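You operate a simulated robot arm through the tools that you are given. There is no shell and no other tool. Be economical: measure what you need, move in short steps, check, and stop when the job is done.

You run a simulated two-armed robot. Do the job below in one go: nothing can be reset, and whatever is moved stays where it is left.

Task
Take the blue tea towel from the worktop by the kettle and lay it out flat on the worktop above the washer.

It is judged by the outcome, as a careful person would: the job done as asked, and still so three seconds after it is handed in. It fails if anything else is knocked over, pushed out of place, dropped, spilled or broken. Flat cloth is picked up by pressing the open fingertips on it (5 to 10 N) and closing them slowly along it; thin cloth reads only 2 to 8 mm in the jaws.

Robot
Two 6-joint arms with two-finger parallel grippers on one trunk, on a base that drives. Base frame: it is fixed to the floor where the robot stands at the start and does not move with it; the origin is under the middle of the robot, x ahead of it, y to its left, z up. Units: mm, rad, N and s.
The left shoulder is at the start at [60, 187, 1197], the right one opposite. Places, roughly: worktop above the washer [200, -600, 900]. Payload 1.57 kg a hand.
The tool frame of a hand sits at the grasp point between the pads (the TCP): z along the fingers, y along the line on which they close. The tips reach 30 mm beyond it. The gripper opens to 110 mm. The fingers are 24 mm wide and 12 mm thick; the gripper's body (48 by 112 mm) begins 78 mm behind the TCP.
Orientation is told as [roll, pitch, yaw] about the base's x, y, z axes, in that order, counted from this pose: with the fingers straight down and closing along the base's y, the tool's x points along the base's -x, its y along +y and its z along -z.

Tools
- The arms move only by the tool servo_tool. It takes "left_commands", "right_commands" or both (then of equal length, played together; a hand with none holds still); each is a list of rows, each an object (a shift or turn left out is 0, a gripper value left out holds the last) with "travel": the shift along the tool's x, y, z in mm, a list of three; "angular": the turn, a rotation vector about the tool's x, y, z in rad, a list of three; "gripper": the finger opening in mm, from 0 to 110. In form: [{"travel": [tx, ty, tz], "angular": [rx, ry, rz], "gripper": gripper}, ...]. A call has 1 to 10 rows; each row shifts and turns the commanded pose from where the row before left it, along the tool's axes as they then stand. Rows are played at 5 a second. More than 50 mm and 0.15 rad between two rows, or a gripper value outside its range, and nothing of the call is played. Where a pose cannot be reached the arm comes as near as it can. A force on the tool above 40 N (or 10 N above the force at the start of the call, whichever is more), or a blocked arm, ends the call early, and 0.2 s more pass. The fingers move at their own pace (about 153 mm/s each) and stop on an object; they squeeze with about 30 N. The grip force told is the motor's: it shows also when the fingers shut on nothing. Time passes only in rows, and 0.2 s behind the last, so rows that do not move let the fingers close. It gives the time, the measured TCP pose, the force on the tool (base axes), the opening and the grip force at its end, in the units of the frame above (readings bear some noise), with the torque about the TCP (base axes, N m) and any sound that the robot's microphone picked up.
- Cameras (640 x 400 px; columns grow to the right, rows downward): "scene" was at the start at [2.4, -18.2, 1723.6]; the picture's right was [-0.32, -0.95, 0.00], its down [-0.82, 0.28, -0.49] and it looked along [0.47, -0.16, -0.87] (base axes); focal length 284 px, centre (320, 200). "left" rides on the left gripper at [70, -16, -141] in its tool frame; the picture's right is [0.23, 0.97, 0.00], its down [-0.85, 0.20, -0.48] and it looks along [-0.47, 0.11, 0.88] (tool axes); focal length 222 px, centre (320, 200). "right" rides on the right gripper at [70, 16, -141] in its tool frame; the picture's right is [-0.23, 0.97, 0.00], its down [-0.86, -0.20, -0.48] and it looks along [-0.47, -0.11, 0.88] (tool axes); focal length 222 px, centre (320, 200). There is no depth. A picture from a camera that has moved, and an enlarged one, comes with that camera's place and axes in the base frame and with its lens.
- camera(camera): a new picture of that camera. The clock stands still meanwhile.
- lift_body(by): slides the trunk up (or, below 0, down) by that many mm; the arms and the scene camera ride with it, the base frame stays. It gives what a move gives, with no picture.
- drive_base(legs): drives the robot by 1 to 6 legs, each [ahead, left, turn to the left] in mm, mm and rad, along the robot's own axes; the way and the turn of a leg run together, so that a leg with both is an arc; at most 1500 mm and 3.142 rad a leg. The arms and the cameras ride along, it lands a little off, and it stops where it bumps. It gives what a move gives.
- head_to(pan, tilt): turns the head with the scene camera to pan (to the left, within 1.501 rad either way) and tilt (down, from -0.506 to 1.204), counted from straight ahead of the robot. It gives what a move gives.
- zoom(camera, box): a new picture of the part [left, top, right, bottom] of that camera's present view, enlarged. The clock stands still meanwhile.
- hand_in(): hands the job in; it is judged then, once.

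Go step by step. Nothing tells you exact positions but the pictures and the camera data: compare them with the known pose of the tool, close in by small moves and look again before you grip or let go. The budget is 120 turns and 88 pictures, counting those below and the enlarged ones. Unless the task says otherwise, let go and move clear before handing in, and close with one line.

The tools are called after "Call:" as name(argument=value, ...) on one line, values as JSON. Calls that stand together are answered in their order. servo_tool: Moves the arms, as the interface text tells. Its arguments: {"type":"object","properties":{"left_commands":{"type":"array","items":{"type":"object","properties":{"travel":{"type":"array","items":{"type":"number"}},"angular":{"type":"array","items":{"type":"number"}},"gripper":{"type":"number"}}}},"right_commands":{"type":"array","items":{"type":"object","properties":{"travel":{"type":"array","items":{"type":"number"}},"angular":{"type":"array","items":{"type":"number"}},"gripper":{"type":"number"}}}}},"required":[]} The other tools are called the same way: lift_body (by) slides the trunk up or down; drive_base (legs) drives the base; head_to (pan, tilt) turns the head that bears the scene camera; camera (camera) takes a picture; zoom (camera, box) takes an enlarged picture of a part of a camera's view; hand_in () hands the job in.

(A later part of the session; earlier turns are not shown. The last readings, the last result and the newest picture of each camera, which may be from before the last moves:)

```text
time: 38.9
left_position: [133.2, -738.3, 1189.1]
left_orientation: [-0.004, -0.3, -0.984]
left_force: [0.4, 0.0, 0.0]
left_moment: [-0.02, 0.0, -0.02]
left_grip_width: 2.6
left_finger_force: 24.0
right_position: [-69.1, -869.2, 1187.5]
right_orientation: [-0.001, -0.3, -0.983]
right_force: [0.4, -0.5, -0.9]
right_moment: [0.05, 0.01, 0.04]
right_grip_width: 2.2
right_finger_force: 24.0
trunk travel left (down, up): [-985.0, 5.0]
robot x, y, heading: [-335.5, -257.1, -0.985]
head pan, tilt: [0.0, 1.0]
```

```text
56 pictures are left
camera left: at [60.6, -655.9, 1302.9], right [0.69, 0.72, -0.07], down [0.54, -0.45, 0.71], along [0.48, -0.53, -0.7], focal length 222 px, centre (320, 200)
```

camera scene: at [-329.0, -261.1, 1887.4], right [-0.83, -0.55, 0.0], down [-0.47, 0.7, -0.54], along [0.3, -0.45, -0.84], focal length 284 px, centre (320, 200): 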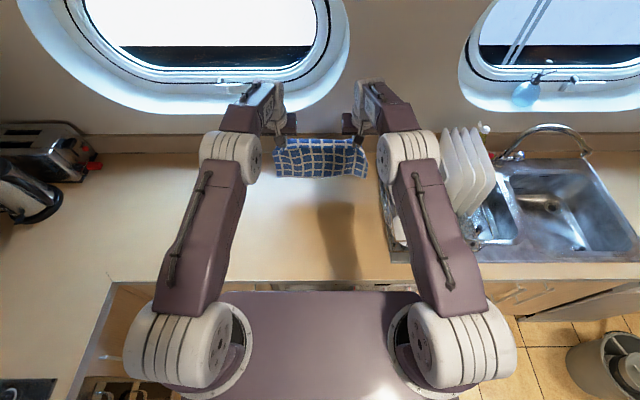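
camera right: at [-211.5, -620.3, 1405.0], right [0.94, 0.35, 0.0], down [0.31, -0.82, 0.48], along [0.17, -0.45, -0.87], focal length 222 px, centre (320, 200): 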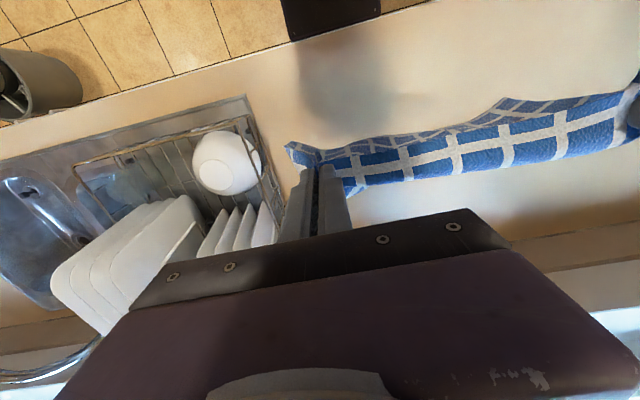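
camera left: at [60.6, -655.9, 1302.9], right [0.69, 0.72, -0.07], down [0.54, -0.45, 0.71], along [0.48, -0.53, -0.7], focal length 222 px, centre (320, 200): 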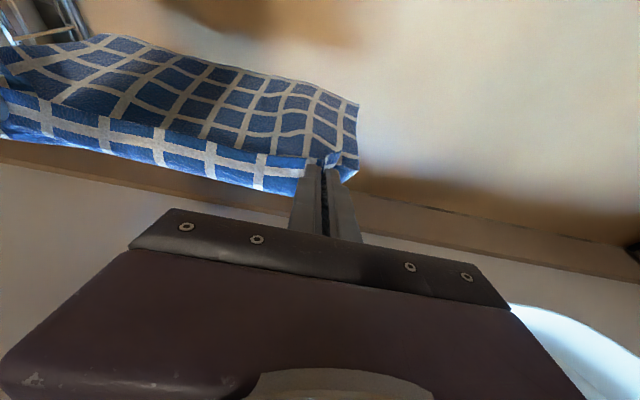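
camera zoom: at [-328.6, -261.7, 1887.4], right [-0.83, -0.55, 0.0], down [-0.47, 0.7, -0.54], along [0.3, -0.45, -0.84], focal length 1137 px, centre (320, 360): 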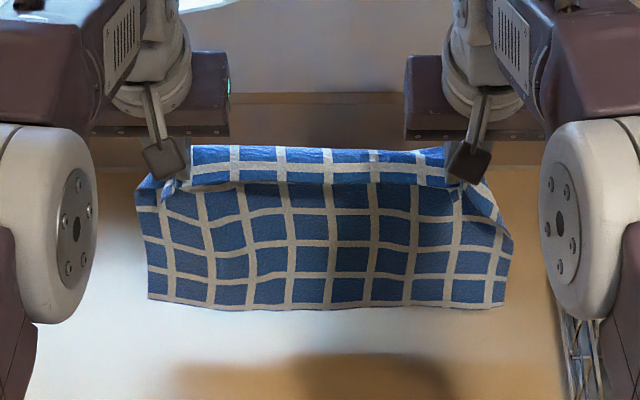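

The free edge still seems to hang above the surface, so I'll lower further and compare.

Call:
servo_tool(left_commands=[{"travel": [4, 0, 12.5]}, {"travel": [4, 0, 12.5]}, {"travel": [0, 0, 0]}, {"travel": [0, 0, 0]}], right_commands=[{"travel": [4, 0, 12]}, {"travel": [4, 0, 12]}, {"travel": [0, 0, 0]}, {"travel": [0, 0, 0]}])

Call:
zoom(camera="scene", box=[240, 110, 400, 210])

```text
time: 39.9
left_position: [132.4, -738.5, 1162.4]
left_orientation: [-0.003, -0.304, -0.985]
left_force: [0.4, -0.1, -0.1]
left_moment: [-0.01, -0.02, 0.04]
left_grip_width: 2.5
left_finger_force: 24.0
right_position: [-68.9, -868.8, 1162.2]
right_orientation: [-0.001, -0.3, -0.985]
right_force: [0.2, 0.9, -1.3]
right_moment: [0.02, 0.02, 0.02]
right_grip_width: 2.0
right_finger_force: 23.6
trunk travel left (down, up): [-985.0, 5.0]
robot x, y, heading: [-333.6, -255.6, -0.984]
head pan, tilt: [0.0, 1.0]
```

```text
4.00 times, centred on (320, 160) of scene
camera zoom: at [-329.0, -261.0, 1887.4], right [-0.83, -0.55, 0.0], down [-0.47, 0.7, -0.54], along [0.3, -0.45, -0.84], focal length 1137 px, centre (320, 360)
```

zoom: 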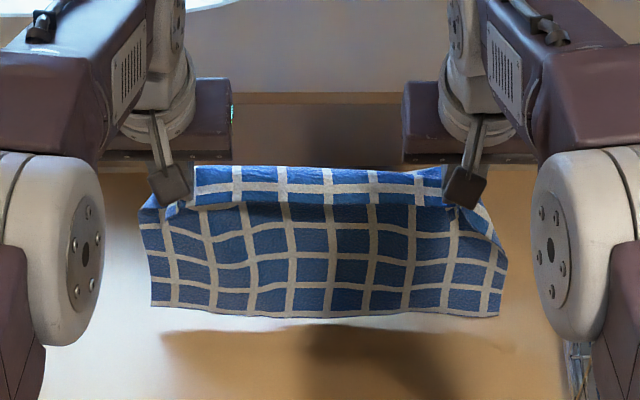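

Call:
servo_tool(left_commands=[{"travel": [4, 0, 12.5]}, {"travel": [4, 0, 12.5]}, {"travel": [0, 0, 0]}, {"travel": [0, 0, 0]}], right_commands=[{"travel": [4, 0, 12.5]}, {"travel": [4, 0, 12.5]}, {"travel": [0, 0, 0]}, {"travel": [0, 0, 0]}])

Call:
zoom(camera="scene", box=[240, 110, 400, 210])

Call:
camera(camera="left")

```text
time: 40.9
left_position: [131.0, -736.7, 1135.0]
left_orientation: [-0.005, -0.301, -0.984]
left_force: [0.2, -0.2, 0.7]
left_moment: [-0.02, 0.03, 0.03]
left_grip_width: 2.6
left_finger_force: 23.6
right_position: [-69.4, -869.0, 1135.6]
right_orientation: [0.0, -0.299, -0.984]
right_force: [-0.6, 0.0, -0.3]
right_moment: [-0.01, -0.02, 0.08]
right_grip_width: 2.3
right_finger_force: 24.0
trunk travel left (down, up): [-985.0, 5.0]
robot x, y, heading: [-332.0, -253.3, -0.986]
head pan, tilt: [0.0, 1.0]
```

```text
4.00 times, centred on (320, 160) of scene
camera zoom: at [-328.9, -261.2, 1887.4], right [-0.83, -0.55, 0.0], down [-0.47, 0.7, -0.54], along [0.3, -0.45, -0.84], focal length 1137 px, centre (320, 360)
```

zoom: 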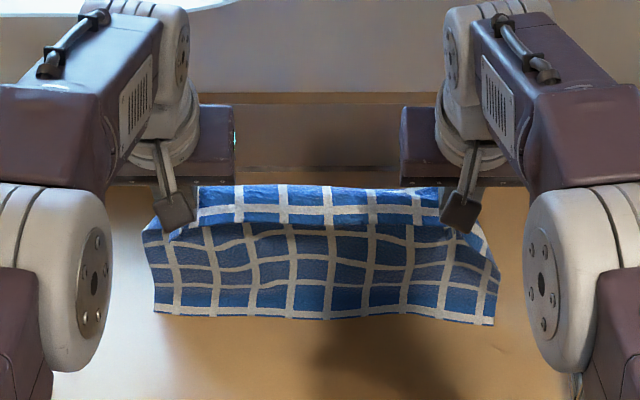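

```text
53 pictures are left
camera left: at [58.6, -654.5, 1250.5], right [0.69, 0.72, -0.07], down [0.54, -0.45, 0.71], along [0.48, -0.53, -0.7], focal length 222 px, centre (320, 200)
```

left: 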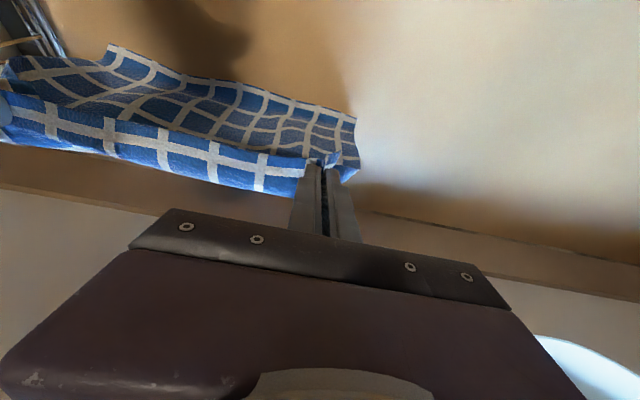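

The free edge has touched down but its foot seems to curl towards me. I'll lift it off again and bring it down while moving back, so that the free edge trails away.

Call:
servo_tool(left_commands=[{"travel": [-6, 0, -19]}, {"travel": [-6, 0, -19]}, {"travel": [0, 0, 0]}, {"travel": [0, 0, 0]}, {"travel": [13.2, 0, 2.2]}, {"travel": [13.2, 0, 2.2]}, {"travel": [13.2, 0, 2.2]}, {"travel": [13.2, 0, 2.2]}, {"travel": [13.2, 0, 2.2]}, {"travel": [13.2, 0, 2.2]}], right_commands=[{"travel": [-6, 0, -19]}, {"travel": [-6, 0, -19]}, {"travel": [0, 0, 0]}, {"travel": [0, 0, 0]}, {"travel": [13.2, 0, 2.2]}, {"travel": [13.2, 0, 2.2]}, {"travel": [13.2, 0, 2.2]}, {"travel": [13.2, 0, 2.2]}, {"travel": [13.2, 0, 2.2]}, {"travel": [13.2, 0, 2.2]}])

Call:
zoom(camera="scene", box=[240, 130, 400, 230])

Call:
camera(camera="left")

```text
time: 43.1
left_position: [93.8, -678.7, 1141.0]
left_orientation: [-0.005, -0.301, -0.987]
left_force: [0.0, 1.2, -0.3]
left_moment: [0.02, 0.04, 0.02]
left_grip_width: 2.3
left_finger_force: 24.2
right_position: [-110.3, -809.3, 1140.9]
right_orientation: [0.001, -0.299, -0.985]
right_force: [-0.6, -0.2, -0.1]
right_moment: [0.01, -0.02, 0.05]
right_grip_width: 2.4
right_finger_force: 23.5
trunk travel left (down, up): [-985.0, 5.0]
robot x, y, heading: [-335.0, -251.1, -0.988]
head pan, tilt: [0.0, 1.0]
```

```text
4.00 times, centred on (320, 180) of scene
camera zoom: at [-329.0, -261.1, 1887.4], right [-0.83, -0.55, 0.0], down [-0.47, 0.7, -0.54], along [0.3, -0.45, -0.84], focal length 1137 px, centre (320, 280)
```

zoom: 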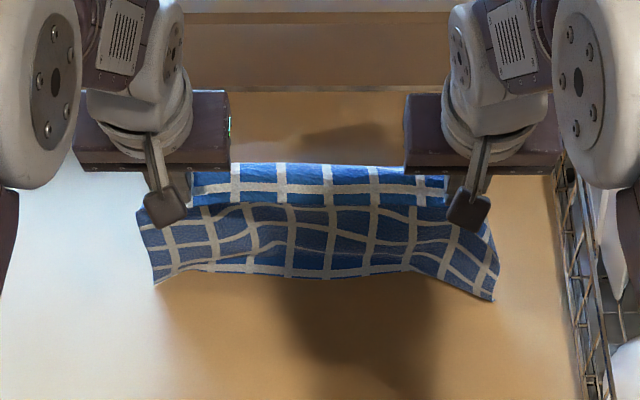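

```text
51 pictures are left
camera left: at [20.3, -596.0, 1255.0], right [0.69, 0.72, -0.07], down [0.54, -0.45, 0.71], along [0.48, -0.53, -0.7], focal length 222 px, centre (320, 200)
```

left: 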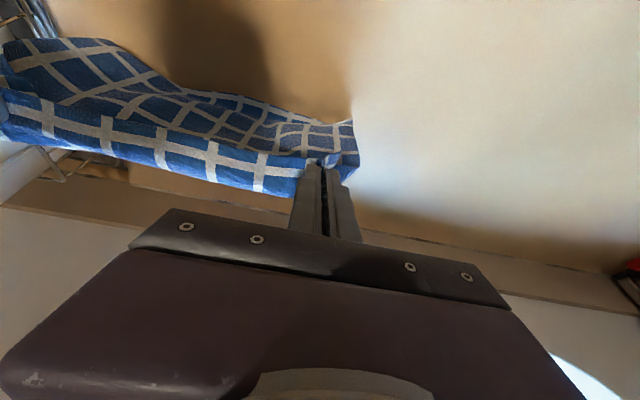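

Call:
zoom(camera="left", box=[0, 20, 380, 220])

Call:
zoom(camera="right", box=[260, 20, 640, 220])

```text
1.68 times, centred on (190, 120) of left
camera zoom: at [20.3, -596.0, 1255.0], right [0.69, 0.72, -0.07], down [0.54, -0.45, 0.71], along [0.48, -0.53, -0.7], focal length 374 px, centre (539, 335)
```

zoom: 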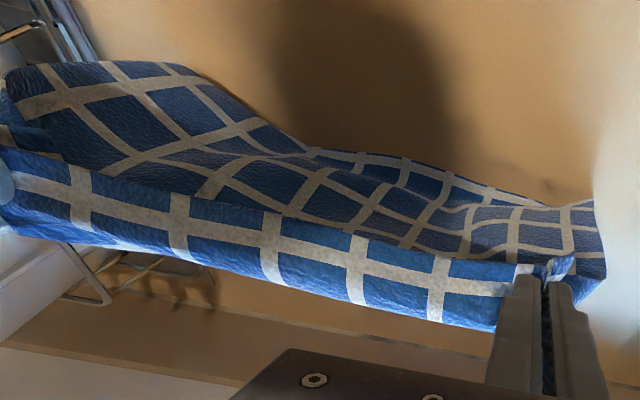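

```text
1.68 times, centred on (450, 120) of right
camera zoom: at [-156.6, -708.5, 1254.7], right [0.93, 0.36, 0.07], down [0.21, -0.67, 0.71], along [0.3, -0.65, -0.7], focal length 374 px, centre (101, 335)
```

zoom: 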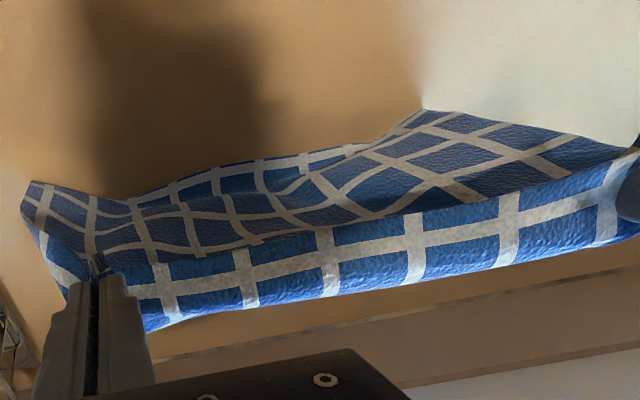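

The foot naturally curls towards me, so it's better to lay it the other way: free edge on the near side, then hands travelling forward and down. I'll raise, straighten the fingers and pull back.

Call:
servo_tool(left_commands=[{"travel": [-7.4, 0, -23.9]}, {"travel": [-7.4, 0, -23.9]}, {"travel": [23.9, 0, -7.4], "angular": [0, 0.1, 0]}, {"travel": [24.5, 0, -5], "angular": [0, 0.1, 0]}, {"travel": [24.9, 0, -2.5], "angular": [0, 0.1, 0]}, {"travel": [25, 0, 0]}, {"travel": [25, 0, 0]}, {"travel": [25, 0, 0]}, {"travel": [25, 0, 0]}, {"travel": [12, 0, 0]}], right_commands=[{"travel": [-7.4, 0, -23.9]}, {"travel": [-7.4, 0, -23.9]}, {"travel": [23.9, 0, -7.4], "angular": [0, 0.1, 0]}, {"travel": [24.5, 0, -5], "angular": [0, 0.1, 0]}, {"travel": [24.9, 0, -2.5], "angular": [0, 0.1, 0]}, {"travel": [25, 0, 0]}, {"travel": [25, 0, 0]}, {"travel": [25, 0, 0]}, {"travel": [25, 0, 0]}, {"travel": [12, 0, 0]}])

Call:
camera(camera="scene")

Call:
camera(camera="left")

```text
time: 45.3
left_position: [-11.7, -522.2, 1189.5]
left_orientation: [-0.001, -0.001, -0.985]
left_force: [-0.6, 0.1, 0.2]
left_moment: [-0.02, 0.01, 0.01]
left_grip_width: 2.7
left_finger_force: 24.1
right_position: [-214.4, -652.6, 1190.6]
right_orientation: [-0.001, -0.002, -0.985]
right_force: [0.4, 0.2, -0.9]
right_moment: [-0.02, -0.02, 0.02]
right_grip_width: 2.4
right_finger_force: 23.8
trunk travel left (down, up): [-985.0, 5.0]
robot x, y, heading: [-331.8, -258.1, -0.98]
head pan, tilt: [0.0, 1.0]
```

```text
48 pictures are left
camera scene: at [-329.6, -260.0, 1887.4], right [-0.83, -0.55, 0.0], down [-0.47, 0.7, -0.54], along [0.3, -0.45, -0.84], focal length 284 px, centre (320, 200)
```

scene: 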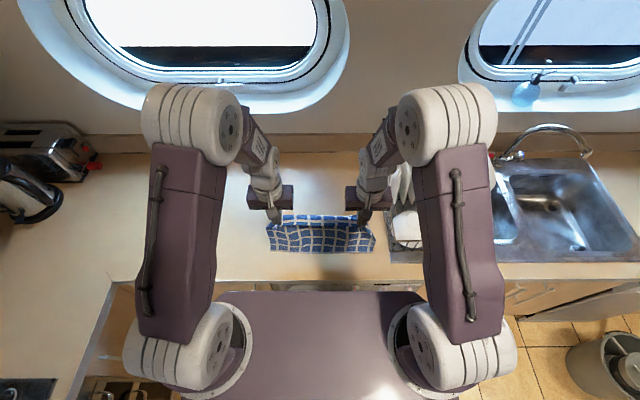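

```text
47 pictures are left
camera left: at [-62.3, -471.3, 1331.5], right [0.69, 0.73, 0.0], down [0.64, -0.6, 0.48], along [0.35, -0.33, -0.88], focal length 222 px, centre (320, 200)
```

left: 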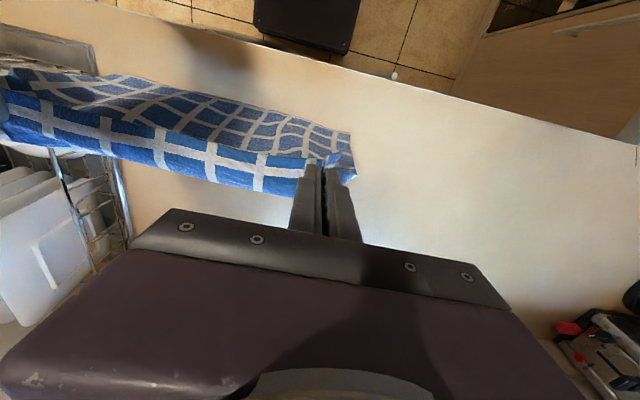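

Now I'll lower to touch the near side of the counter and go forward and down.

Call:
servo_tool(left_commands=[{"travel": [0, 0, 15]}, {"travel": [0, 0, 15]}, {"travel": [0, 0, 0]}, {"travel": [-12, 0, 10]}, {"travel": [-12, 0, 10]}, {"travel": [-12, 0, 12]}, {"travel": [-12, 0, 12]}, {"travel": [-12, 0, 12]}, {"travel": [0, 0, 0]}], right_commands=[{"travel": [0, 0, 15]}, {"travel": [0, 0, 15]}, {"travel": [0, 0, 0]}, {"travel": [-12, 0, 10]}, {"travel": [-12, 0, 10]}, {"travel": [-12, 0, 12]}, {"travel": [-12, 0, 12]}, {"travel": [-12, 0, 12]}, {"travel": [0, 0, 0]}])

Call:
zoom(camera="scene", box=[240, 180, 400, 280])

Call:
camera(camera="left")

```text
time: 47.3
left_position: [23.0, -572.9, 1104.4]
left_orientation: [-0.002, -0.001, -0.987]
left_force: [-0.1, 0.3, 0.1]
left_moment: [-0.01, 0.01, 0.01]
left_grip_width: 2.4
left_finger_force: 24.2
right_position: [-179.7, -703.4, 1104.8]
right_orientation: [0.0, -0.001, -0.985]
right_force: [0.0, 0.0, -0.4]
right_moment: [-0.01, 0.03, 0.06]
right_grip_width: 2.3
right_finger_force: 23.7
trunk travel left (down, up): [-985.0, 5.0]
robot x, y, heading: [-334.2, -255.9, -0.989]
head pan, tilt: [0.0, 1.0]
```

```text
4.00 times, centred on (320, 230) of scene
camera zoom: at [-329.1, -261.0, 1887.4], right [-0.83, -0.55, 0.0], down [-0.47, 0.7, -0.54], along [0.3, -0.45, -0.84], focal length 1137 px, centre (320, 80)
```

zoom: 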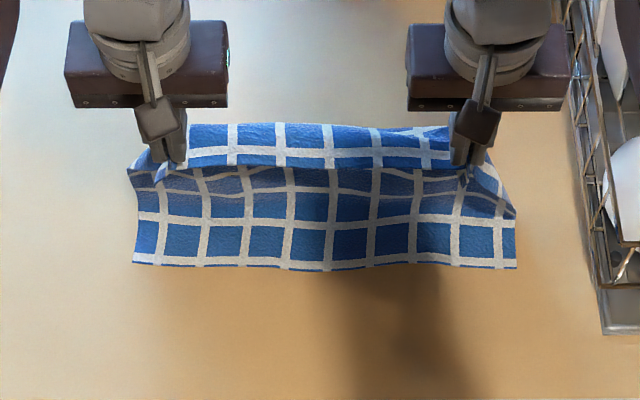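

```text
45 pictures are left
camera left: at [-29.2, -522.5, 1245.8], right [0.69, 0.73, 0.0], down [0.64, -0.6, 0.48], along [0.35, -0.33, -0.88], focal length 222 px, centre (320, 200)
```

left: 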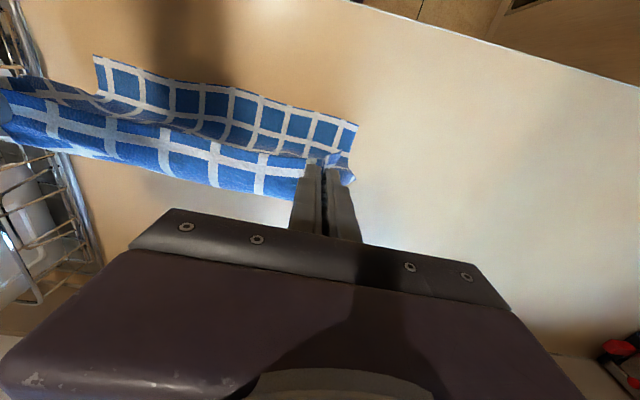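

It's laying well: the near rows are flat and square. I'll continue the diagonal.

Call:
servo_tool(left_commands=[{"travel": [-14, 0, 14]}, {"travel": [-14, 0, 14]}, {"travel": [-14, 0, 14]}, {"travel": [-14, 0, 14]}, {"travel": [-14, 0, 14]}, {"travel": [-14, 0, 14]}, {"travel": [0, 0, 0]}], right_commands=[{"travel": [-14, 0, 14]}, {"travel": [-14, 0, 14]}, {"travel": [-14, 0, 14]}, {"travel": [-14, 0, 14]}, {"travel": [-14, 0, 14]}, {"travel": [-14, 0, 14]}, {"travel": [0, 0, 0]}])

Call:
zoom(camera="scene", box=[240, 170, 400, 270])

```text
time: 48.9
left_position: [67.5, -642.9, 1020.3]
left_orientation: [-0.001, 0.003, -0.986]
left_force: [0.6, 0.3, 0.2]
left_moment: [0.01, -0.02, 0.02]
left_grip_width: 2.4
left_finger_force: 23.9
right_position: [-135.6, -773.8, 1021.2]
right_orientation: [0.001, -0.001, -0.982]
right_force: [-0.1, -0.2, 0.2]
right_moment: [-0.06, 0.01, 0.03]
right_grip_width: 2.5
right_finger_force: 23.9
trunk travel left (down, up): [-985.0, 5.0]
robot x, y, heading: [-330.4, -257.2, -0.978]
head pan, tilt: [0.0, 1.0]
```

```text
4.00 times, centred on (320, 220) of scene
camera zoom: at [-329.1, -260.8, 1887.4], right [-0.83, -0.55, 0.0], down [-0.47, 0.7, -0.54], along [0.3, -0.45, -0.84], focal length 1137 px, centre (320, 120)
```

zoom: 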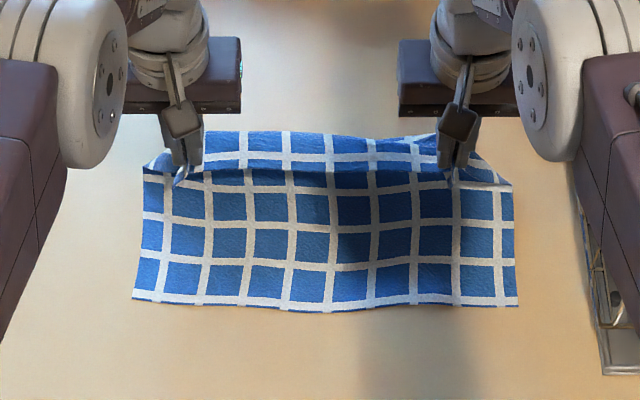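

Call:
servo_tool(left_commands=[{"travel": [-13, 0, 13]}, {"travel": [-13, 0, 13]}, {"travel": [-13, 0, 13]}, {"travel": [-12, 0, 12]}, {"travel": [0, 0, 0]}], right_commands=[{"travel": [-13, 0, 13]}, {"travel": [-13, 0, 13]}, {"travel": [-13, 0, 13]}, {"travel": [-12, 0, 12]}, {"travel": [0, 0, 0]}])

Call:
camera(camera="scene")

Call:
camera(camera="right")

```text
time: 50.1
left_position: [75.2, -643.7, 992.5]
left_orientation: [-0.004, -0.001, -0.988]
left_force: [-7.6, -5.5, -0.3]
left_moment: [-0.13, 0.26, 0.0]
left_grip_width: 2.8
left_finger_force: 23.6
left hand out of reach, approached as far as the arm can: row 2, 3, 4
right_position: [-134.6, -781.7, 991.4]
right_orientation: [-0.001, -0.001, -0.984]
right_force: [7.6, 4.7, -0.6]
right_moment: [0.14, -0.24, 0.08]
right_grip_width: 2.6
right_finger_force: 23.5
right hand out of reach, approached as far as the arm can: row 2, 3, 4
trunk travel left (down, up): [-985.0, 5.0]
robot x, y, heading: [-333.2, -255.8, -0.985]
head pan, tilt: [0.0, 1.0]
```

```text
43 pictures are left
camera scene: at [-328.7, -261.5, 1887.4], right [-0.83, -0.55, 0.0], down [-0.47, 0.7, -0.54], along [0.3, -0.45, -0.84], focal length 284 px, centre (320, 200)
```

scene: 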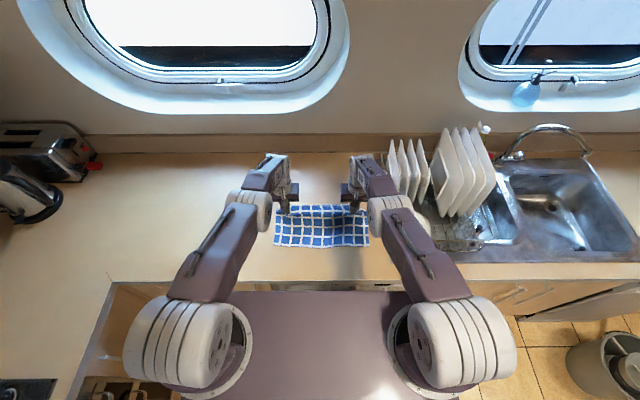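

```text
42 pictures are left
camera right: at [-159.6, -714.6, 1131.9], right [0.94, 0.35, 0.0], down [0.31, -0.82, 0.48], along [0.17, -0.45, -0.88], focal length 222 px, centre (320, 200)
```

right: 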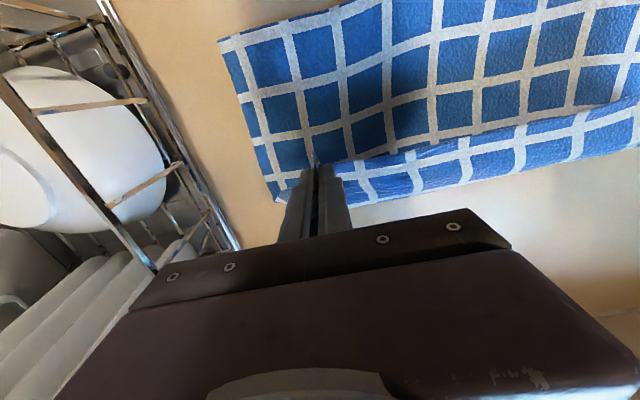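

The hands hit the reach limit here and were pulled slightly apart. I'll ease them together, tilt the fingers outward while rising a little, then lower the trunk.

Call:
servo_tool(left_commands=[{"travel": [0, -4, 0]}, {"travel": [0, 0, -8], "angular": [0, -0.1, 0]}, {"travel": [0, 0, -8], "angular": [0, -0.1, 0]}, {"travel": [0, 0, -8], "angular": [0, -0.1, 0]}, {"travel": [-14, 0, 4]}], right_commands=[{"travel": [0, 4, 0]}, {"travel": [0, 0, -8], "angular": [0, -0.1, 0]}, {"travel": [0, 0, -8], "angular": [0, -0.1, 0]}, {"travel": [0, 0, -8], "angular": [0, -0.1, 0]}, {"travel": [-14, 0, 4]}])

Call:
lift_body(by=-40)

```text
time: 51.3
left_position: [80.6, -656.8, 1017.1]
left_orientation: [-0.005, -0.302, -0.984]
left_force: [-0.8, -1.6, -0.1]
left_moment: [-0.05, 0.06, 0.01]
left_grip_width: 2.6
left_finger_force: 23.8
right_position: [-88.2, -828.8, 991.7]
right_orientation: [-0.002, -0.301, -0.983]
right_force: [0.4, 0.7, 0.7]
right_moment: [0.02, -0.04, 0.05]
right_grip_width: 2.5
right_finger_force: 23.9
right hand out of reach, approached as far as the arm can: row 2, 3, 4, 5
trunk travel left (down, up): [-985.0, 5.0]
robot x, y, heading: [-335.3, -258.4, -0.983]
head pan, tilt: [0.0, 1.0]
```

```text
time: 52.2
left_position: [79.5, -656.2, 977.3]
left_orientation: [-0.003, -0.301, -0.983]
left_force: [0.2, -0.1, -0.1]
left_moment: [-0.03, 0.05, 0.01]
left_grip_width: 2.6
left_finger_force: 23.9
right_position: [-89.3, -829.2, 950.7]
right_orientation: [-0.001, -0.3, -0.984]
right_force: [-0.5, 1.0, 1.1]
right_moment: [0.0, 0.01, 0.01]
right_grip_width: 2.4
right_finger_force: 24.0
trunk travel left (down, up): [-945.0, 45.0]
robot x, y, heading: [-333.0, -252.5, -0.983]
head pan, tilt: [0.0, 1.0]
```

The right hand ended further forward at about 314 mm depth, which is the target. I'll bring the left hand to match.

Call:
servo_tool(left_commands=[{"travel": [-12, 1, 6]}, {"travel": [-12, 1, 9]}, {"travel": [-10, 1, 11]}, {"travel": [-8, 1, 12]}, {"travel": [0, 0, 0]}])

Call:
camera(camera="scene")

Call:
camera(camera="left")

Call:
camera(camera="right")

```text
time: 53.4
left_position: [112.1, -695.8, 953.1]
left_orientation: [-0.004, -0.3, -0.985]
left_force: [0.7, -0.6, 0.3]
left_moment: [0.0, 0.01, 0.01]
left_grip_width: 2.4
left_finger_force: 23.6
right_position: [-87.5, -826.9, 951.3]
right_orientation: [0.0, -0.299, -0.984]
right_force: [0.1, 0.4, 0.7]
right_moment: [0.02, -0.02, 0.01]
right_grip_width: 2.2
right_finger_force: 23.1
trunk travel left (down, up): [-945.0, 45.0]
robot x, y, heading: [-334.8, -254.7, -0.983]
head pan, tilt: [0.0, 1.0]
```

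```text
41 pictures are left
camera scene: at [-328.8, -261.3, 1847.4], right [-0.83, -0.55, 0.0], down [-0.47, 0.7, -0.54], along [0.3, -0.45, -0.84], focal length 284 px, centre (320, 200)
```

scene: 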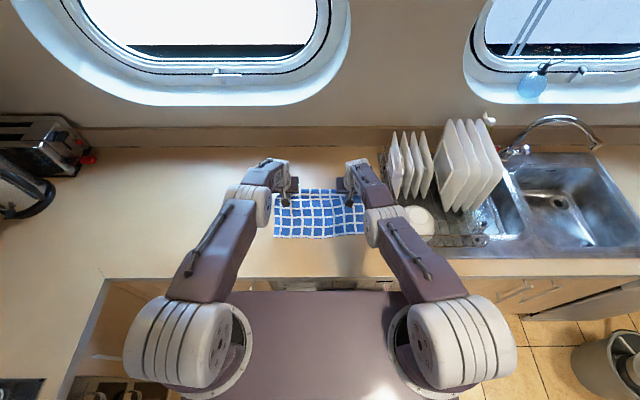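

```text
40 pictures are left
camera left: at [38.8, -613.9, 1067.8], right [0.69, 0.72, -0.07], down [0.54, -0.45, 0.71], along [0.48, -0.53, -0.7], focal length 222 px, centre (320, 200)
```

left: 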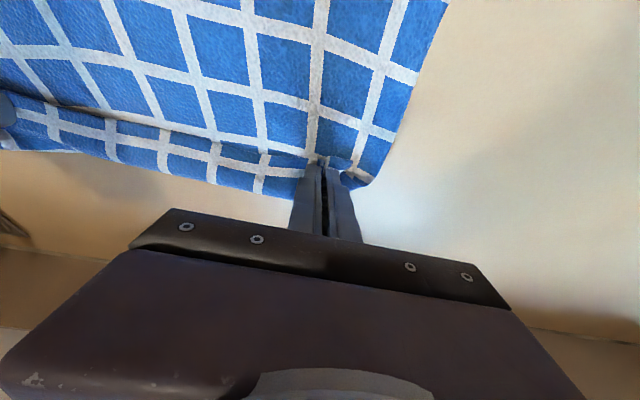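

```text
39 pictures are left
camera right: at [-135.5, -728.0, 1065.2], right [0.93, 0.36, 0.07], down [0.21, -0.67, 0.71], along [0.3, -0.65, -0.7], focal length 222 px, centre (320, 200)
```

right: 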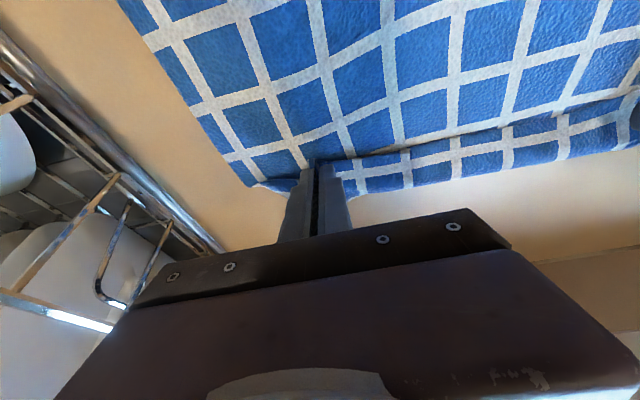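

Nearly flat now. I'll set the held edge down with a slight forward pull and open the fingers gently.

Call:
servo_tool(left_commands=[{"travel": [-5, 0, 5]}, {"travel": [-4, 1, 4]}, {"travel": [0, 0, 1]}, {"travel": [0, 0, 0]}], right_commands=[{"travel": [-5, 0, 5]}, {"travel": [-4, -1, 4]}, {"travel": [0, 0, 1]}, {"travel": [0, 0, 0]}])

```text
time: 54.4
left_position: [113.8, -699.0, 950.2]
left_orientation: [-0.003, -0.3, -0.984]
left_force: [0.2, -0.1, -0.4]
left_moment: [0.01, 0.03, -0.01]
left_grip_width: 2.7
left_finger_force: 23.4
left hand out of reach, approached as far as the arm can: row 1, 2
right_position: [-89.0, -829.2, 948.3]
right_orientation: [0.0, -0.299, -0.983]
right_force: [0.2, -0.1, -0.5]
right_moment: [0.0, 0.02, 0.03]
right_grip_width: 2.0
right_finger_force: 24.3
right hand out of reach, approached as far as the arm can: row 1, 2
trunk travel left (down, up): [-945.0, 45.0]
robot x, y, heading: [-331.7, -252.9, -0.984]
head pan, tilt: [0.0, 1.0]
```

Call:
lift_body(by=-5)

Call:
servo_tool(left_commands=[{"gripper": 6}, {"gripper": 12}, {"gripper": 18}, {"gripper": 26}, {"gripper": 34}, {"gripper": 34}], right_commands=[{"gripper": 6}, {"gripper": 12}, {"gripper": 18}, {"gripper": 26}, {"gripper": 34}, {"gripper": 34}])

Call:
camera(camera="left")

Call:
camera(camera="right")

```text
time: 54.9
left_position: [114.5, -696.4, 946.0]
left_orientation: [-0.004, -0.304, -0.984]
left_force: [0.5, -0.2, 2.1]
left_moment: [-0.07, -0.01, 0.04]
left_grip_width: 2.4
left_finger_force: 24.0
right_position: [-89.0, -828.6, 943.6]
right_orientation: [0.0, -0.301, -0.985]
right_force: [0.9, 0.7, 1.9]
right_moment: [0.03, -0.01, 0.06]
right_grip_width: 2.6
right_finger_force: 23.5
trunk travel left (down, up): [-940.0, 50.0]
robot x, y, heading: [-332.7, -257.1, -0.979]
head pan, tilt: [0.0, 1.0]
```

```text
time: 56.3
left_position: [114.7, -698.4, 945.7]
left_orientation: [-0.004, -0.303, -0.986]
left_force: [-0.8, 1.1, -0.1]
left_moment: [0.0, -0.02, -0.01]
left_grip_width: 33.9
left_finger_force: 0.0
right_position: [-90.0, -828.9, 944.6]
right_orientation: [0.001, -0.298, -0.985]
right_force: [0.2, 0.2, 2.6]
right_moment: [0.0, 0.02, -0.03]
right_grip_width: 33.4
right_finger_force: 0.2
trunk travel left (down, up): [-940.0, 50.0]
robot x, y, heading: [-333.2, -256.5, -0.988]
head pan, tilt: [0.0, 1.0]
```

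```text
38 pictures are left
camera left: at [41.8, -615.9, 1059.8], right [0.69, 0.72, -0.07], down [0.54, -0.45, 0.71], along [0.48, -0.53, -0.7], focal length 222 px, centre (320, 200)
```

left: 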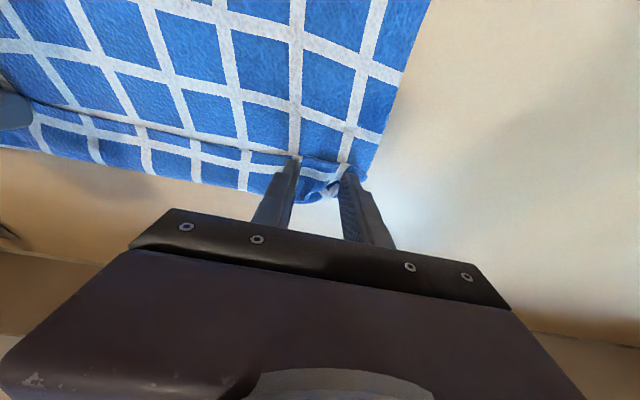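

```text
37 pictures are left
camera right: at [-135.8, -728.3, 1058.4], right [0.93, 0.36, 0.07], down [0.21, -0.67, 0.71], along [0.3, -0.65, -0.7], focal length 222 px, centre (320, 200)
```

right: 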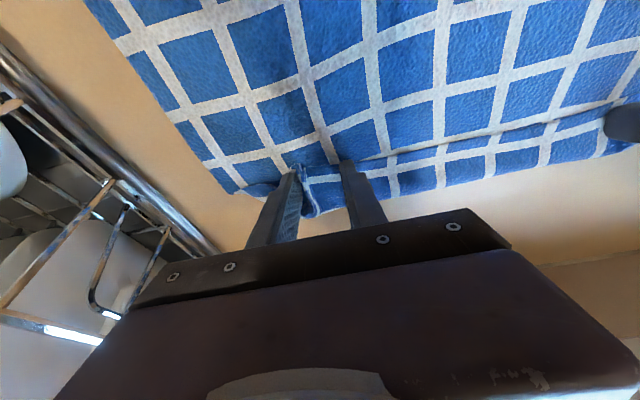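

Released. A narrow strip along the far edge looks folded over on top, so I'll raise the hands clear and look closely.

Call:
servo_tool(left_commands=[{"travel": [-6, 0, -19]}, {"travel": [-6, 0, -19], "angular": [0, 0.1, 0]}, {"travel": [0, 0, -25], "angular": [0, 0.1, 0]}, {"travel": [10, 0, -25], "angular": [0, 0.1, 0]}, {"travel": [30, 0, 0]}, {"travel": [30, 0, 0]}, {"travel": [30, 0, 0]}], right_commands=[{"travel": [-6, 0, -19]}, {"travel": [-6, 0, -19], "angular": [0, 0.1, 0]}, {"travel": [0, 0, -25], "angular": [0, 0.1, 0]}, {"travel": [10, 0, -25], "angular": [0, 0.1, 0]}, {"travel": [30, 0, 0]}, {"travel": [30, 0, 0]}, {"travel": [30, 0, 0]}])

Call:
zoom(camera="scene", box=[240, 150, 400, 250])

Call:
camera(camera="left")

Call:
camera(camera="right")

```text
time: 57.9
left_position: [84.9, -665.4, 1022.6]
left_orientation: [-0.002, 0.0, -0.987]
left_force: [-0.4, -0.3, -0.4]
left_moment: [0.03, -0.03, -0.01]
left_grip_width: 34.1
left_finger_force: 0.0
left hand out of reach, approached as far as the arm can: row 2, 3, 5, 6, 7
right_position: [-159.1, -726.5, 1038.1]
right_orientation: [0.001, -0.002, -0.985]
right_force: [0.2, 0.0, -0.6]
right_moment: [-0.04, -0.01, 0.01]
right_grip_width: 34.1
right_finger_force: 0.1
right hand out of reach, approached as far as the arm can: row 1, 2, 3, 4
trunk travel left (down, up): [-940.0, 50.0]
robot x, y, heading: [-336.1, -255.0, -0.985]
head pan, tilt: [0.0, 1.0]
```

```text
4.00 times, centred on (320, 200) of scene
camera zoom: at [-329.4, -260.7, 1842.4], right [-0.83, -0.55, 0.0], down [-0.47, 0.7, -0.54], along [0.3, -0.45, -0.84], focal length 1137 px, centre (320, 200)
```

zoom: 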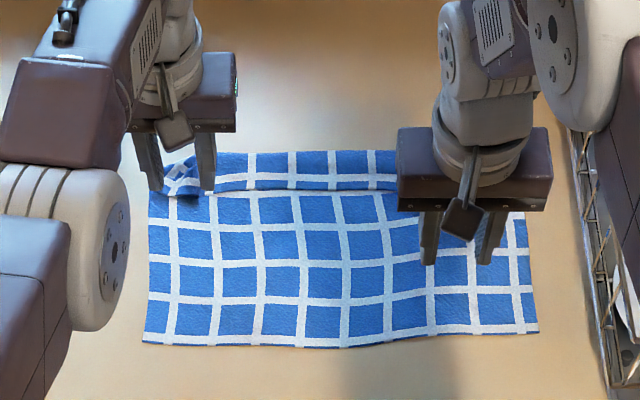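

```text
35 pictures are left
camera left: at [33.8, -616.1, 1163.3], right [0.69, 0.73, 0.0], down [0.64, -0.6, 0.48], along [0.35, -0.33, -0.88], focal length 222 px, centre (320, 200)
```

left: 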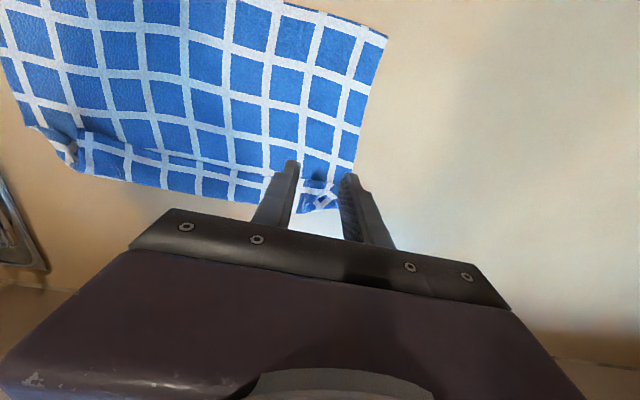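

```text
34 pictures are left
camera right: at [-184.4, -658.0, 1177.8], right [0.94, 0.35, 0.0], down [0.31, -0.82, 0.48], along [0.17, -0.45, -0.88], focal length 222 px, centre (320, 200)
```

right: 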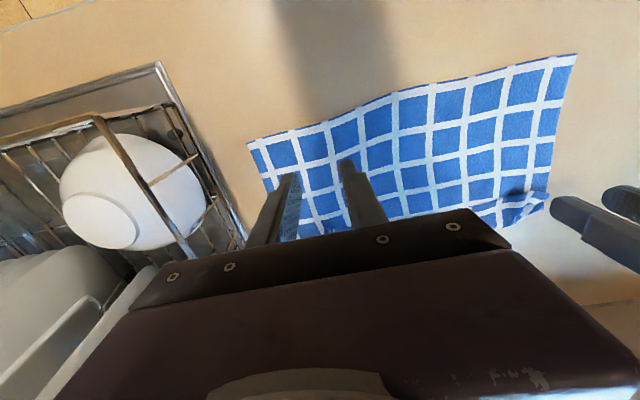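

The towel is laid out except for a ~45 mm strip folded over along the far edge, which is at the limit of my reach. I'll press near the front edge and slide the towel towards me, so that I can work on that strip.

Call:
servo_tool(left_commands=[{"travel": [0, 0, -15], "gripper": 60}, {"travel": [30, 0, 0]}, {"travel": [30, 0, 0]}, {"travel": [28, 0, 0]}, {"travel": [0, 0, 29]}, {"travel": [0, 0, 29]}, {"travel": [0, 0, 29]}], right_commands=[{"travel": [0, 0, 0], "gripper": 60}, {"travel": [5, 0, 0]}, {"travel": [0, 0, 0]}, {"travel": [0, 0, 0]}, {"travel": [0, 0, 29]}, {"travel": [0, 0, 29]}, {"travel": [0, 0, 30]}])

Call:
zoom(camera="scene", box=[240, 150, 400, 250])

```text
time: 59.5
left_position: [68.5, -649.4, 953.1]
left_orientation: [-0.002, -0.002, -0.986]
left_force: [0.4, 0.2, -0.1]
left_moment: [-0.01, 0.01, -0.02]
left_grip_width: 59.9
left_finger_force: 0.0
left hand out of reach, approached as far as the arm can: row 1, 2, 3, 4, 5, 6, 7
right_position: [-159.9, -723.6, 948.7]
right_orientation: [0.0, -0.001, -0.984]
right_force: [-0.4, -1.1, 0.5]
right_moment: [0.0, -0.01, 0.0]
right_grip_width: 60.0
right_finger_force: 0.0
trunk travel left (down, up): [-940.0, 50.0]
robot x, y, heading: [-332.6, -257.7, -0.984]
head pan, tilt: [0.0, 1.0]
```

```text
4.00 times, centred on (320, 200) of scene
camera zoom: at [-328.8, -261.6, 1842.5], right [-0.83, -0.55, 0.0], down [-0.47, 0.7, -0.54], along [0.3, -0.45, -0.84], focal length 1137 px, centre (320, 200)
```

zoom: 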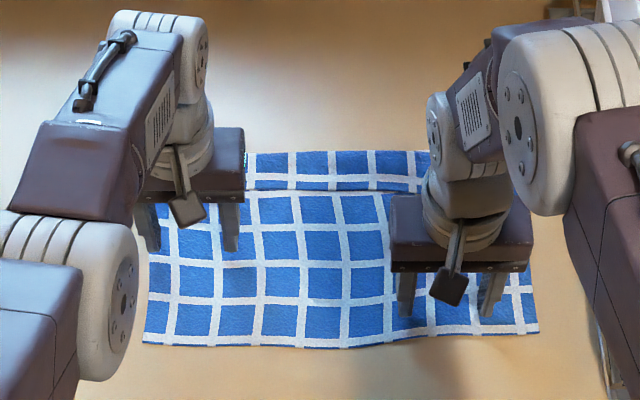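

Call:
servo_tool(left_commands=[{"travel": [5, 0, -10]}, {"travel": [25, 0, 0]}, {"travel": [25, 0, 0]}, {"travel": [12, 0, 0]}, {"travel": [0, 0, 10]}, {"travel": [0, 0, 5]}])

```text
time: 60.7
left_position: [61.5, -649.0, 941.4]
left_orientation: [-0.002, -0.02, -0.986]
left_force: [-2.8, 4.6, 28.1]
left_moment: [0.81, -0.51, 0.18]
left_grip_width: 59.9
left_finger_force: 0.0
left hand out of reach, approached as far as the arm can: row 1, 2, 3, 4
right_position: [-161.5, -720.1, 950.4]
right_orientation: [0.0, -0.003, -0.984]
right_force: [0.4, -0.1, -0.8]
right_moment: [0.02, 0.03, 0.05]
right_grip_width: 59.9
right_finger_force: 0.0
trunk travel left (down, up): [-940.0, 50.0]
robot x, y, heading: [-335.6, -255.7, -0.983]
head pan, tilt: [0.0, 1.0]
stopped in row 5 (left hand): the force on the tool passed its limit (the readings are from after the stop); the commanded pose is now the measured one
```

The left hand's commanded pose had run off; it is reset now. I'll lift gently and move it back properly.

Call:
servo_tool(left_commands=[{"travel": [0, 0, -6]}, {"travel": [0, 0, -10]}, {"travel": [22, 0, 0]}, {"travel": [22, 0, 0]}, {"travel": [18, 0, 0]}, {"travel": [0, 0, 6]}])

Call:
camera(camera="scene")

```text
time: 61.8
left_position: [53.2, -653.4, 941.6]
left_orientation: [-0.003, -0.031, -0.987]
left_force: [-2.5, 4.2, 21.6]
left_moment: [0.65, -0.37, 0.14]
left_grip_width: 59.9
left_finger_force: 0.0
left hand out of reach, approached as far as the arm can: row 2, 3, 4, 5
right_position: [-160.8, -722.4, 949.0]
right_orientation: [0.0, 0.0, -0.983]
right_force: [-0.2, 0.8, -0.8]
right_moment: [-0.01, -0.01, 0.05]
right_grip_width: 59.9
right_finger_force: 0.0
trunk travel left (down, up): [-940.0, 50.0]
robot x, y, heading: [-332.4, -255.6, -0.985]
head pan, tilt: [0.0, 1.0]
stopped in row 5 (left hand): the force on the tool passed its limit (the readings are from after the stop); the commanded pose is now the measured one
```

```text
32 pictures are left
camera scene: at [-331.3, -258.4, 1842.5], right [-0.83, -0.55, 0.0], down [-0.47, 0.7, -0.54], along [0.3, -0.45, -0.84], focal length 284 px, centre (320, 200)
```

scene: 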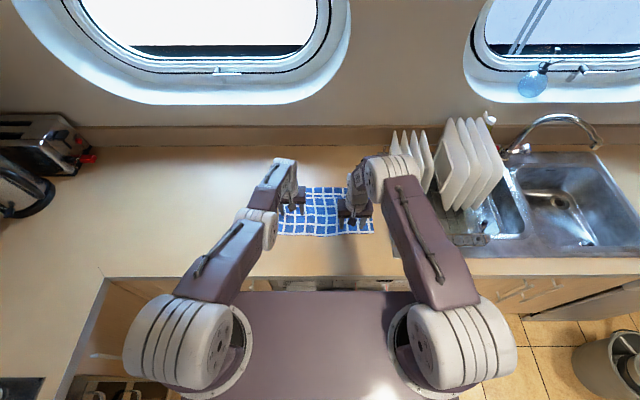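

The left arm looks stuck straight out. I'll raise the trunk to free it before moving it back.

Call:
lift_body(by=50)

Call:
servo_tool(left_commands=[{"travel": [20, 0, 0], "angular": [0, 0.02, 0]}, {"travel": [20, 0, 0]}, {"travel": [20, 0, 0]}])

```text
time: 62.7
left_position: [54.7, -654.7, 987.0]
left_orientation: [-0.003, -0.026, -0.986]
left_force: [-0.9, 0.4, -0.7]
left_moment: [0.04, 0.0, -0.01]
left_grip_width: 60.0
left_finger_force: 0.0
right_position: [-159.3, -724.4, 998.5]
right_orientation: [0.0, 0.002, -0.984]
right_force: [0.7, 0.0, 0.0]
right_moment: [0.03, -0.03, -0.02]
right_grip_width: 60.1
right_finger_force: 0.0
trunk travel left (down, up): [-990.0, 0.0]
robot x, y, heading: [-336.1, -259.3, -0.982]
head pan, tilt: [0.0, 1.0]
```

```text
time: 63.5
left_position: [40.3, -644.5, 971.0]
left_orientation: [-0.004, -0.005, -0.986]
left_force: [-0.4, -0.1, 0.2]
left_moment: [0.0, 0.0, 0.0]
left_grip_width: 59.9
left_finger_force: 0.1
left hand out of reach, approached as far as the arm can: row 1, 2, 3
right_position: [-159.5, -723.7, 999.2]
right_orientation: [0.0, -0.002, -0.985]
right_force: [-0.6, -1.1, -0.9]
right_moment: [0.01, 0.01, 0.0]
right_grip_width: 60.1
right_finger_force: 0.2
trunk travel left (down, up): [-990.0, 0.0]
robot x, y, heading: [-335.3, -259.3, -0.98]
head pan, tilt: [0.0, 1.0]
```

Call:
servo_tool(left_commands=[{"travel": [20, 5, -40]}, {"travel": [20, 5, -40]}, {"travel": [30, 5, -30]}, {"travel": [30, 5, -20]}, {"travel": [0, 0, 0]}])

Call:
camera(camera="scene")

```text
time: 64.7
left_position: [55.5, -672.9, 1043.9]
left_orientation: [-0.005, -0.006, -0.986]
left_force: [-0.5, 0.4, -0.4]
left_moment: [-0.02, -0.02, -0.01]
left_grip_width: 60.2
left_finger_force: 0.0
left hand out of reach, approached as far as the arm can: row 1, 2, 3, 4
right_position: [-159.7, -723.4, 997.5]
right_orientation: [0.0, 0.0, -0.984]
right_force: [-0.6, 0.0, -0.4]
right_moment: [0.01, 0.03, 0.03]
right_grip_width: 60.2
right_finger_force: 0.0
trunk travel left (down, up): [-990.0, 0.0]
robot x, y, heading: [-334.9, -257.7, -0.982]
head pan, tilt: [0.0, 1.0]
```

```text
31 pictures are left
camera scene: at [-328.4, -261.6, 1892.4], right [-0.83, -0.55, 0.0], down [-0.47, 0.7, -0.54], along [0.3, -0.45, -0.84], focal length 284 px, centre (320, 200)
```

scene: 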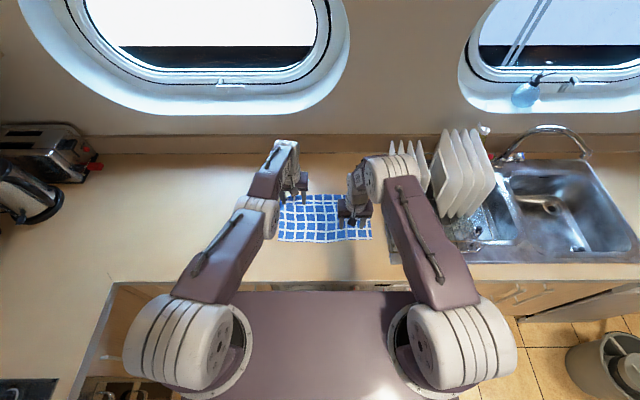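

The elbow is at its straight-arm singularity. I'll tilt the hand to make it bend.

Call:
servo_tool(left_commands=[{"travel": [20, 0, -30], "angular": [0, -0.15, 0]}, {"travel": [30, 0, -30], "angular": [0, -0.15, 0]}, {"travel": [45, 0, -20], "angular": [0, -0.15, 0]}, {"travel": [45, 0, -20], "angular": [0, 0, 0]}, {"travel": [0, 0, 0]}])

```text
time: 65.9
left_position: [58.4, -772.0, 1087.7]
left_orientation: [-0.005, -0.379, -0.986]
left_force: [-0.9, 0.0, -0.4]
left_moment: [0.02, -0.02, -0.01]
left_grip_width: 60.0
left_finger_force: 0.1
left hand out of reach, approached as far as the arm can: row 1, 2, 3, 4
right_position: [-159.0, -722.4, 998.3]
right_orientation: [0.001, 0.001, -0.984]
right_force: [0.2, 0.0, -0.7]
right_moment: [0.0, 0.0, 0.04]
right_grip_width: 59.9
right_finger_force: 0.0
trunk travel left (down, up): [-990.0, 0.0]
robot x, y, heading: [-331.4, -256.3, -0.988]
head pan, tilt: [0.0, 1.0]
```

Call:
servo_tool(left_commands=[{"travel": [45, 10, -10]}, {"travel": [45, 10, -10]}, {"travel": [45, 10, -10]}, {"travel": [45, 10, -10]}, {"travel": [45, 0, -10]}, {"travel": [0, 0, 0]}])

```text
time: 67.3
left_position: [17.0, -737.8, 978.0]
left_orientation: [-0.001, -0.378, -0.985]
left_force: [0.2, -0.3, -0.4]
left_moment: [0.0, -0.05, 0.0]
left_grip_width: 60.1
left_finger_force: 0.1
left hand out of reach, approached as far as the arm can: row 1, 2, 3, 4, 5
right_position: [-159.4, -722.1, 999.6]
right_orientation: [0.001, 0.0, -0.984]
right_force: [-0.1, -0.4, -0.7]
right_moment: [0.03, 0.02, -0.04]
right_grip_width: 60.3
right_finger_force: 0.1
trunk travel left (down, up): [-990.0, 0.0]
robot x, y, heading: [-336.4, -252.1, -0.989]
head pan, tilt: [0.0, 1.0]
```

Call:
servo_tool(left_commands=[{"travel": [-15, 10, -40]}, {"travel": [-15, 20, -40], "angular": [0, 0.1, 0]}, {"travel": [-5, 20, -40], "angular": [0, 0.1, 0]}, {"travel": [0, 20, -40], "angular": [0, 0.1, 0]}, {"travel": [0, 0, 0]}])

Call:
camera(camera="scene")

```text
time: 68.5
left_position: [75.2, -709.4, 1129.9]
left_orientation: [-0.003, -0.079, -0.986]
left_force: [0.2, -0.8, -0.6]
left_moment: [0.0, -0.01, 0.02]
left_grip_width: 60.1
left_finger_force: 0.0
left hand out of reach, approached as far as the arm can: row 1, 3
right_position: [-159.8, -722.8, 998.9]
right_orientation: [0.0, -0.001, -0.985]
right_force: [-0.3, -0.3, 0.4]
right_moment: [-0.04, 0.0, 0.03]
right_grip_width: 60.0
right_finger_force: 0.0
trunk travel left (down, up): [-990.0, 0.0]
robot x, y, heading: [-336.1, -253.1, -0.986]
head pan, tilt: [0.0, 1.0]
```

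```text
30 pictures are left
camera scene: at [-328.8, -261.8, 1892.4], right [-0.83, -0.55, 0.0], down [-0.47, 0.7, -0.54], along [0.3, -0.45, -0.84], focal length 284 px, centre (320, 200)
```

scene: 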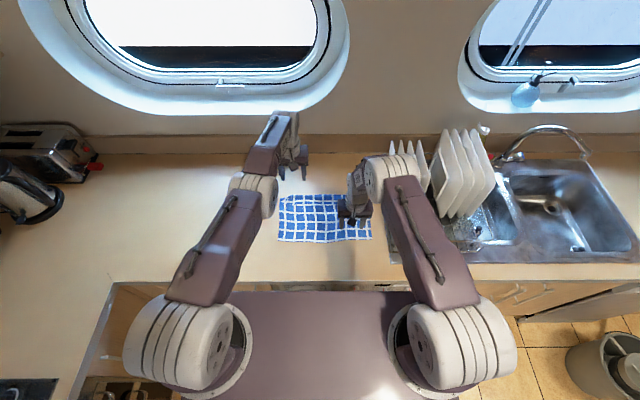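

It's responding again. I'll retreat it up and back.

Call:
servo_tool(left_commands=[{"travel": [10, 10, -40], "angular": [0, 0.04, 0]}, {"travel": [20, 10, -40], "angular": [0, 0.04, 0]}, {"travel": [30, 5, -20]}, {"travel": [30, 0, 0]}, {"travel": [30, 0, 0]}, {"travel": [30, 0, 0]}])

Call:
zoom(camera="scene", box=[240, 150, 400, 250])

```text
time: 69.9
left_position: [75.2, -693.3, 1221.7]
left_orientation: [-0.003, 0.001, -0.986]
left_force: [-0.2, -0.2, -1.2]
left_moment: [-0.03, -0.02, -0.03]
left_grip_width: 60.1
left_finger_force: 0.1
left hand out of reach, approached as far as the arm can: row 1, 2, 3, 4, 5, 6
right_position: [-159.8, -723.1, 998.9]
right_orientation: [0.0, -0.001, -0.983]
right_force: [0.4, -0.6, -0.5]
right_moment: [0.03, 0.02, 0.02]
right_grip_width: 59.9
right_finger_force: 0.0
trunk travel left (down, up): [-990.0, 0.0]
robot x, y, heading: [-333.8, -257.3, -0.985]
head pan, tilt: [0.0, 1.0]
```

```text
4.00 times, centred on (320, 200) of scene
camera zoom: at [-328.7, -261.5, 1892.4], right [-0.83, -0.55, 0.0], down [-0.47, 0.7, -0.54], along [0.3, -0.45, -0.84], focal length 1137 px, centre (320, 200)
```

zoom: 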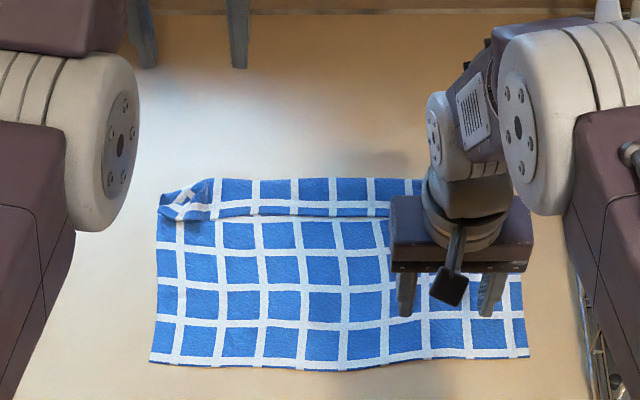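

Call:
servo_tool(left_commands=[{"travel": [8, 0, 8]}, {"travel": [8, 0, 8]}, {"travel": [8, 0, 8]}, {"travel": [8, 0, 8]}])

```text
time: 70.9
left_position: [70.1, -694.9, 1189.2]
left_orientation: [-0.004, 0.001, -0.988]
left_force: [0.1, 0.9, 0.8]
left_moment: [0.01, -0.01, 0.03]
left_grip_width: 59.9
left_finger_force: 0.0
left hand out of reach, approached as far as the arm can: row 1, 2, 3, 4
right_position: [-159.9, -723.5, 997.8]
right_orientation: [0.0, 0.0, -0.983]
right_force: [-0.6, 0.0, 0.6]
right_moment: [0.03, -0.02, 0.0]
right_grip_width: 59.9
right_finger_force: 0.1
trunk travel left (down, up): [-990.0, 0.0]
robot x, y, heading: [-332.6, -257.5, -0.984]
head pan, tilt: [0.0, 1.0]
```

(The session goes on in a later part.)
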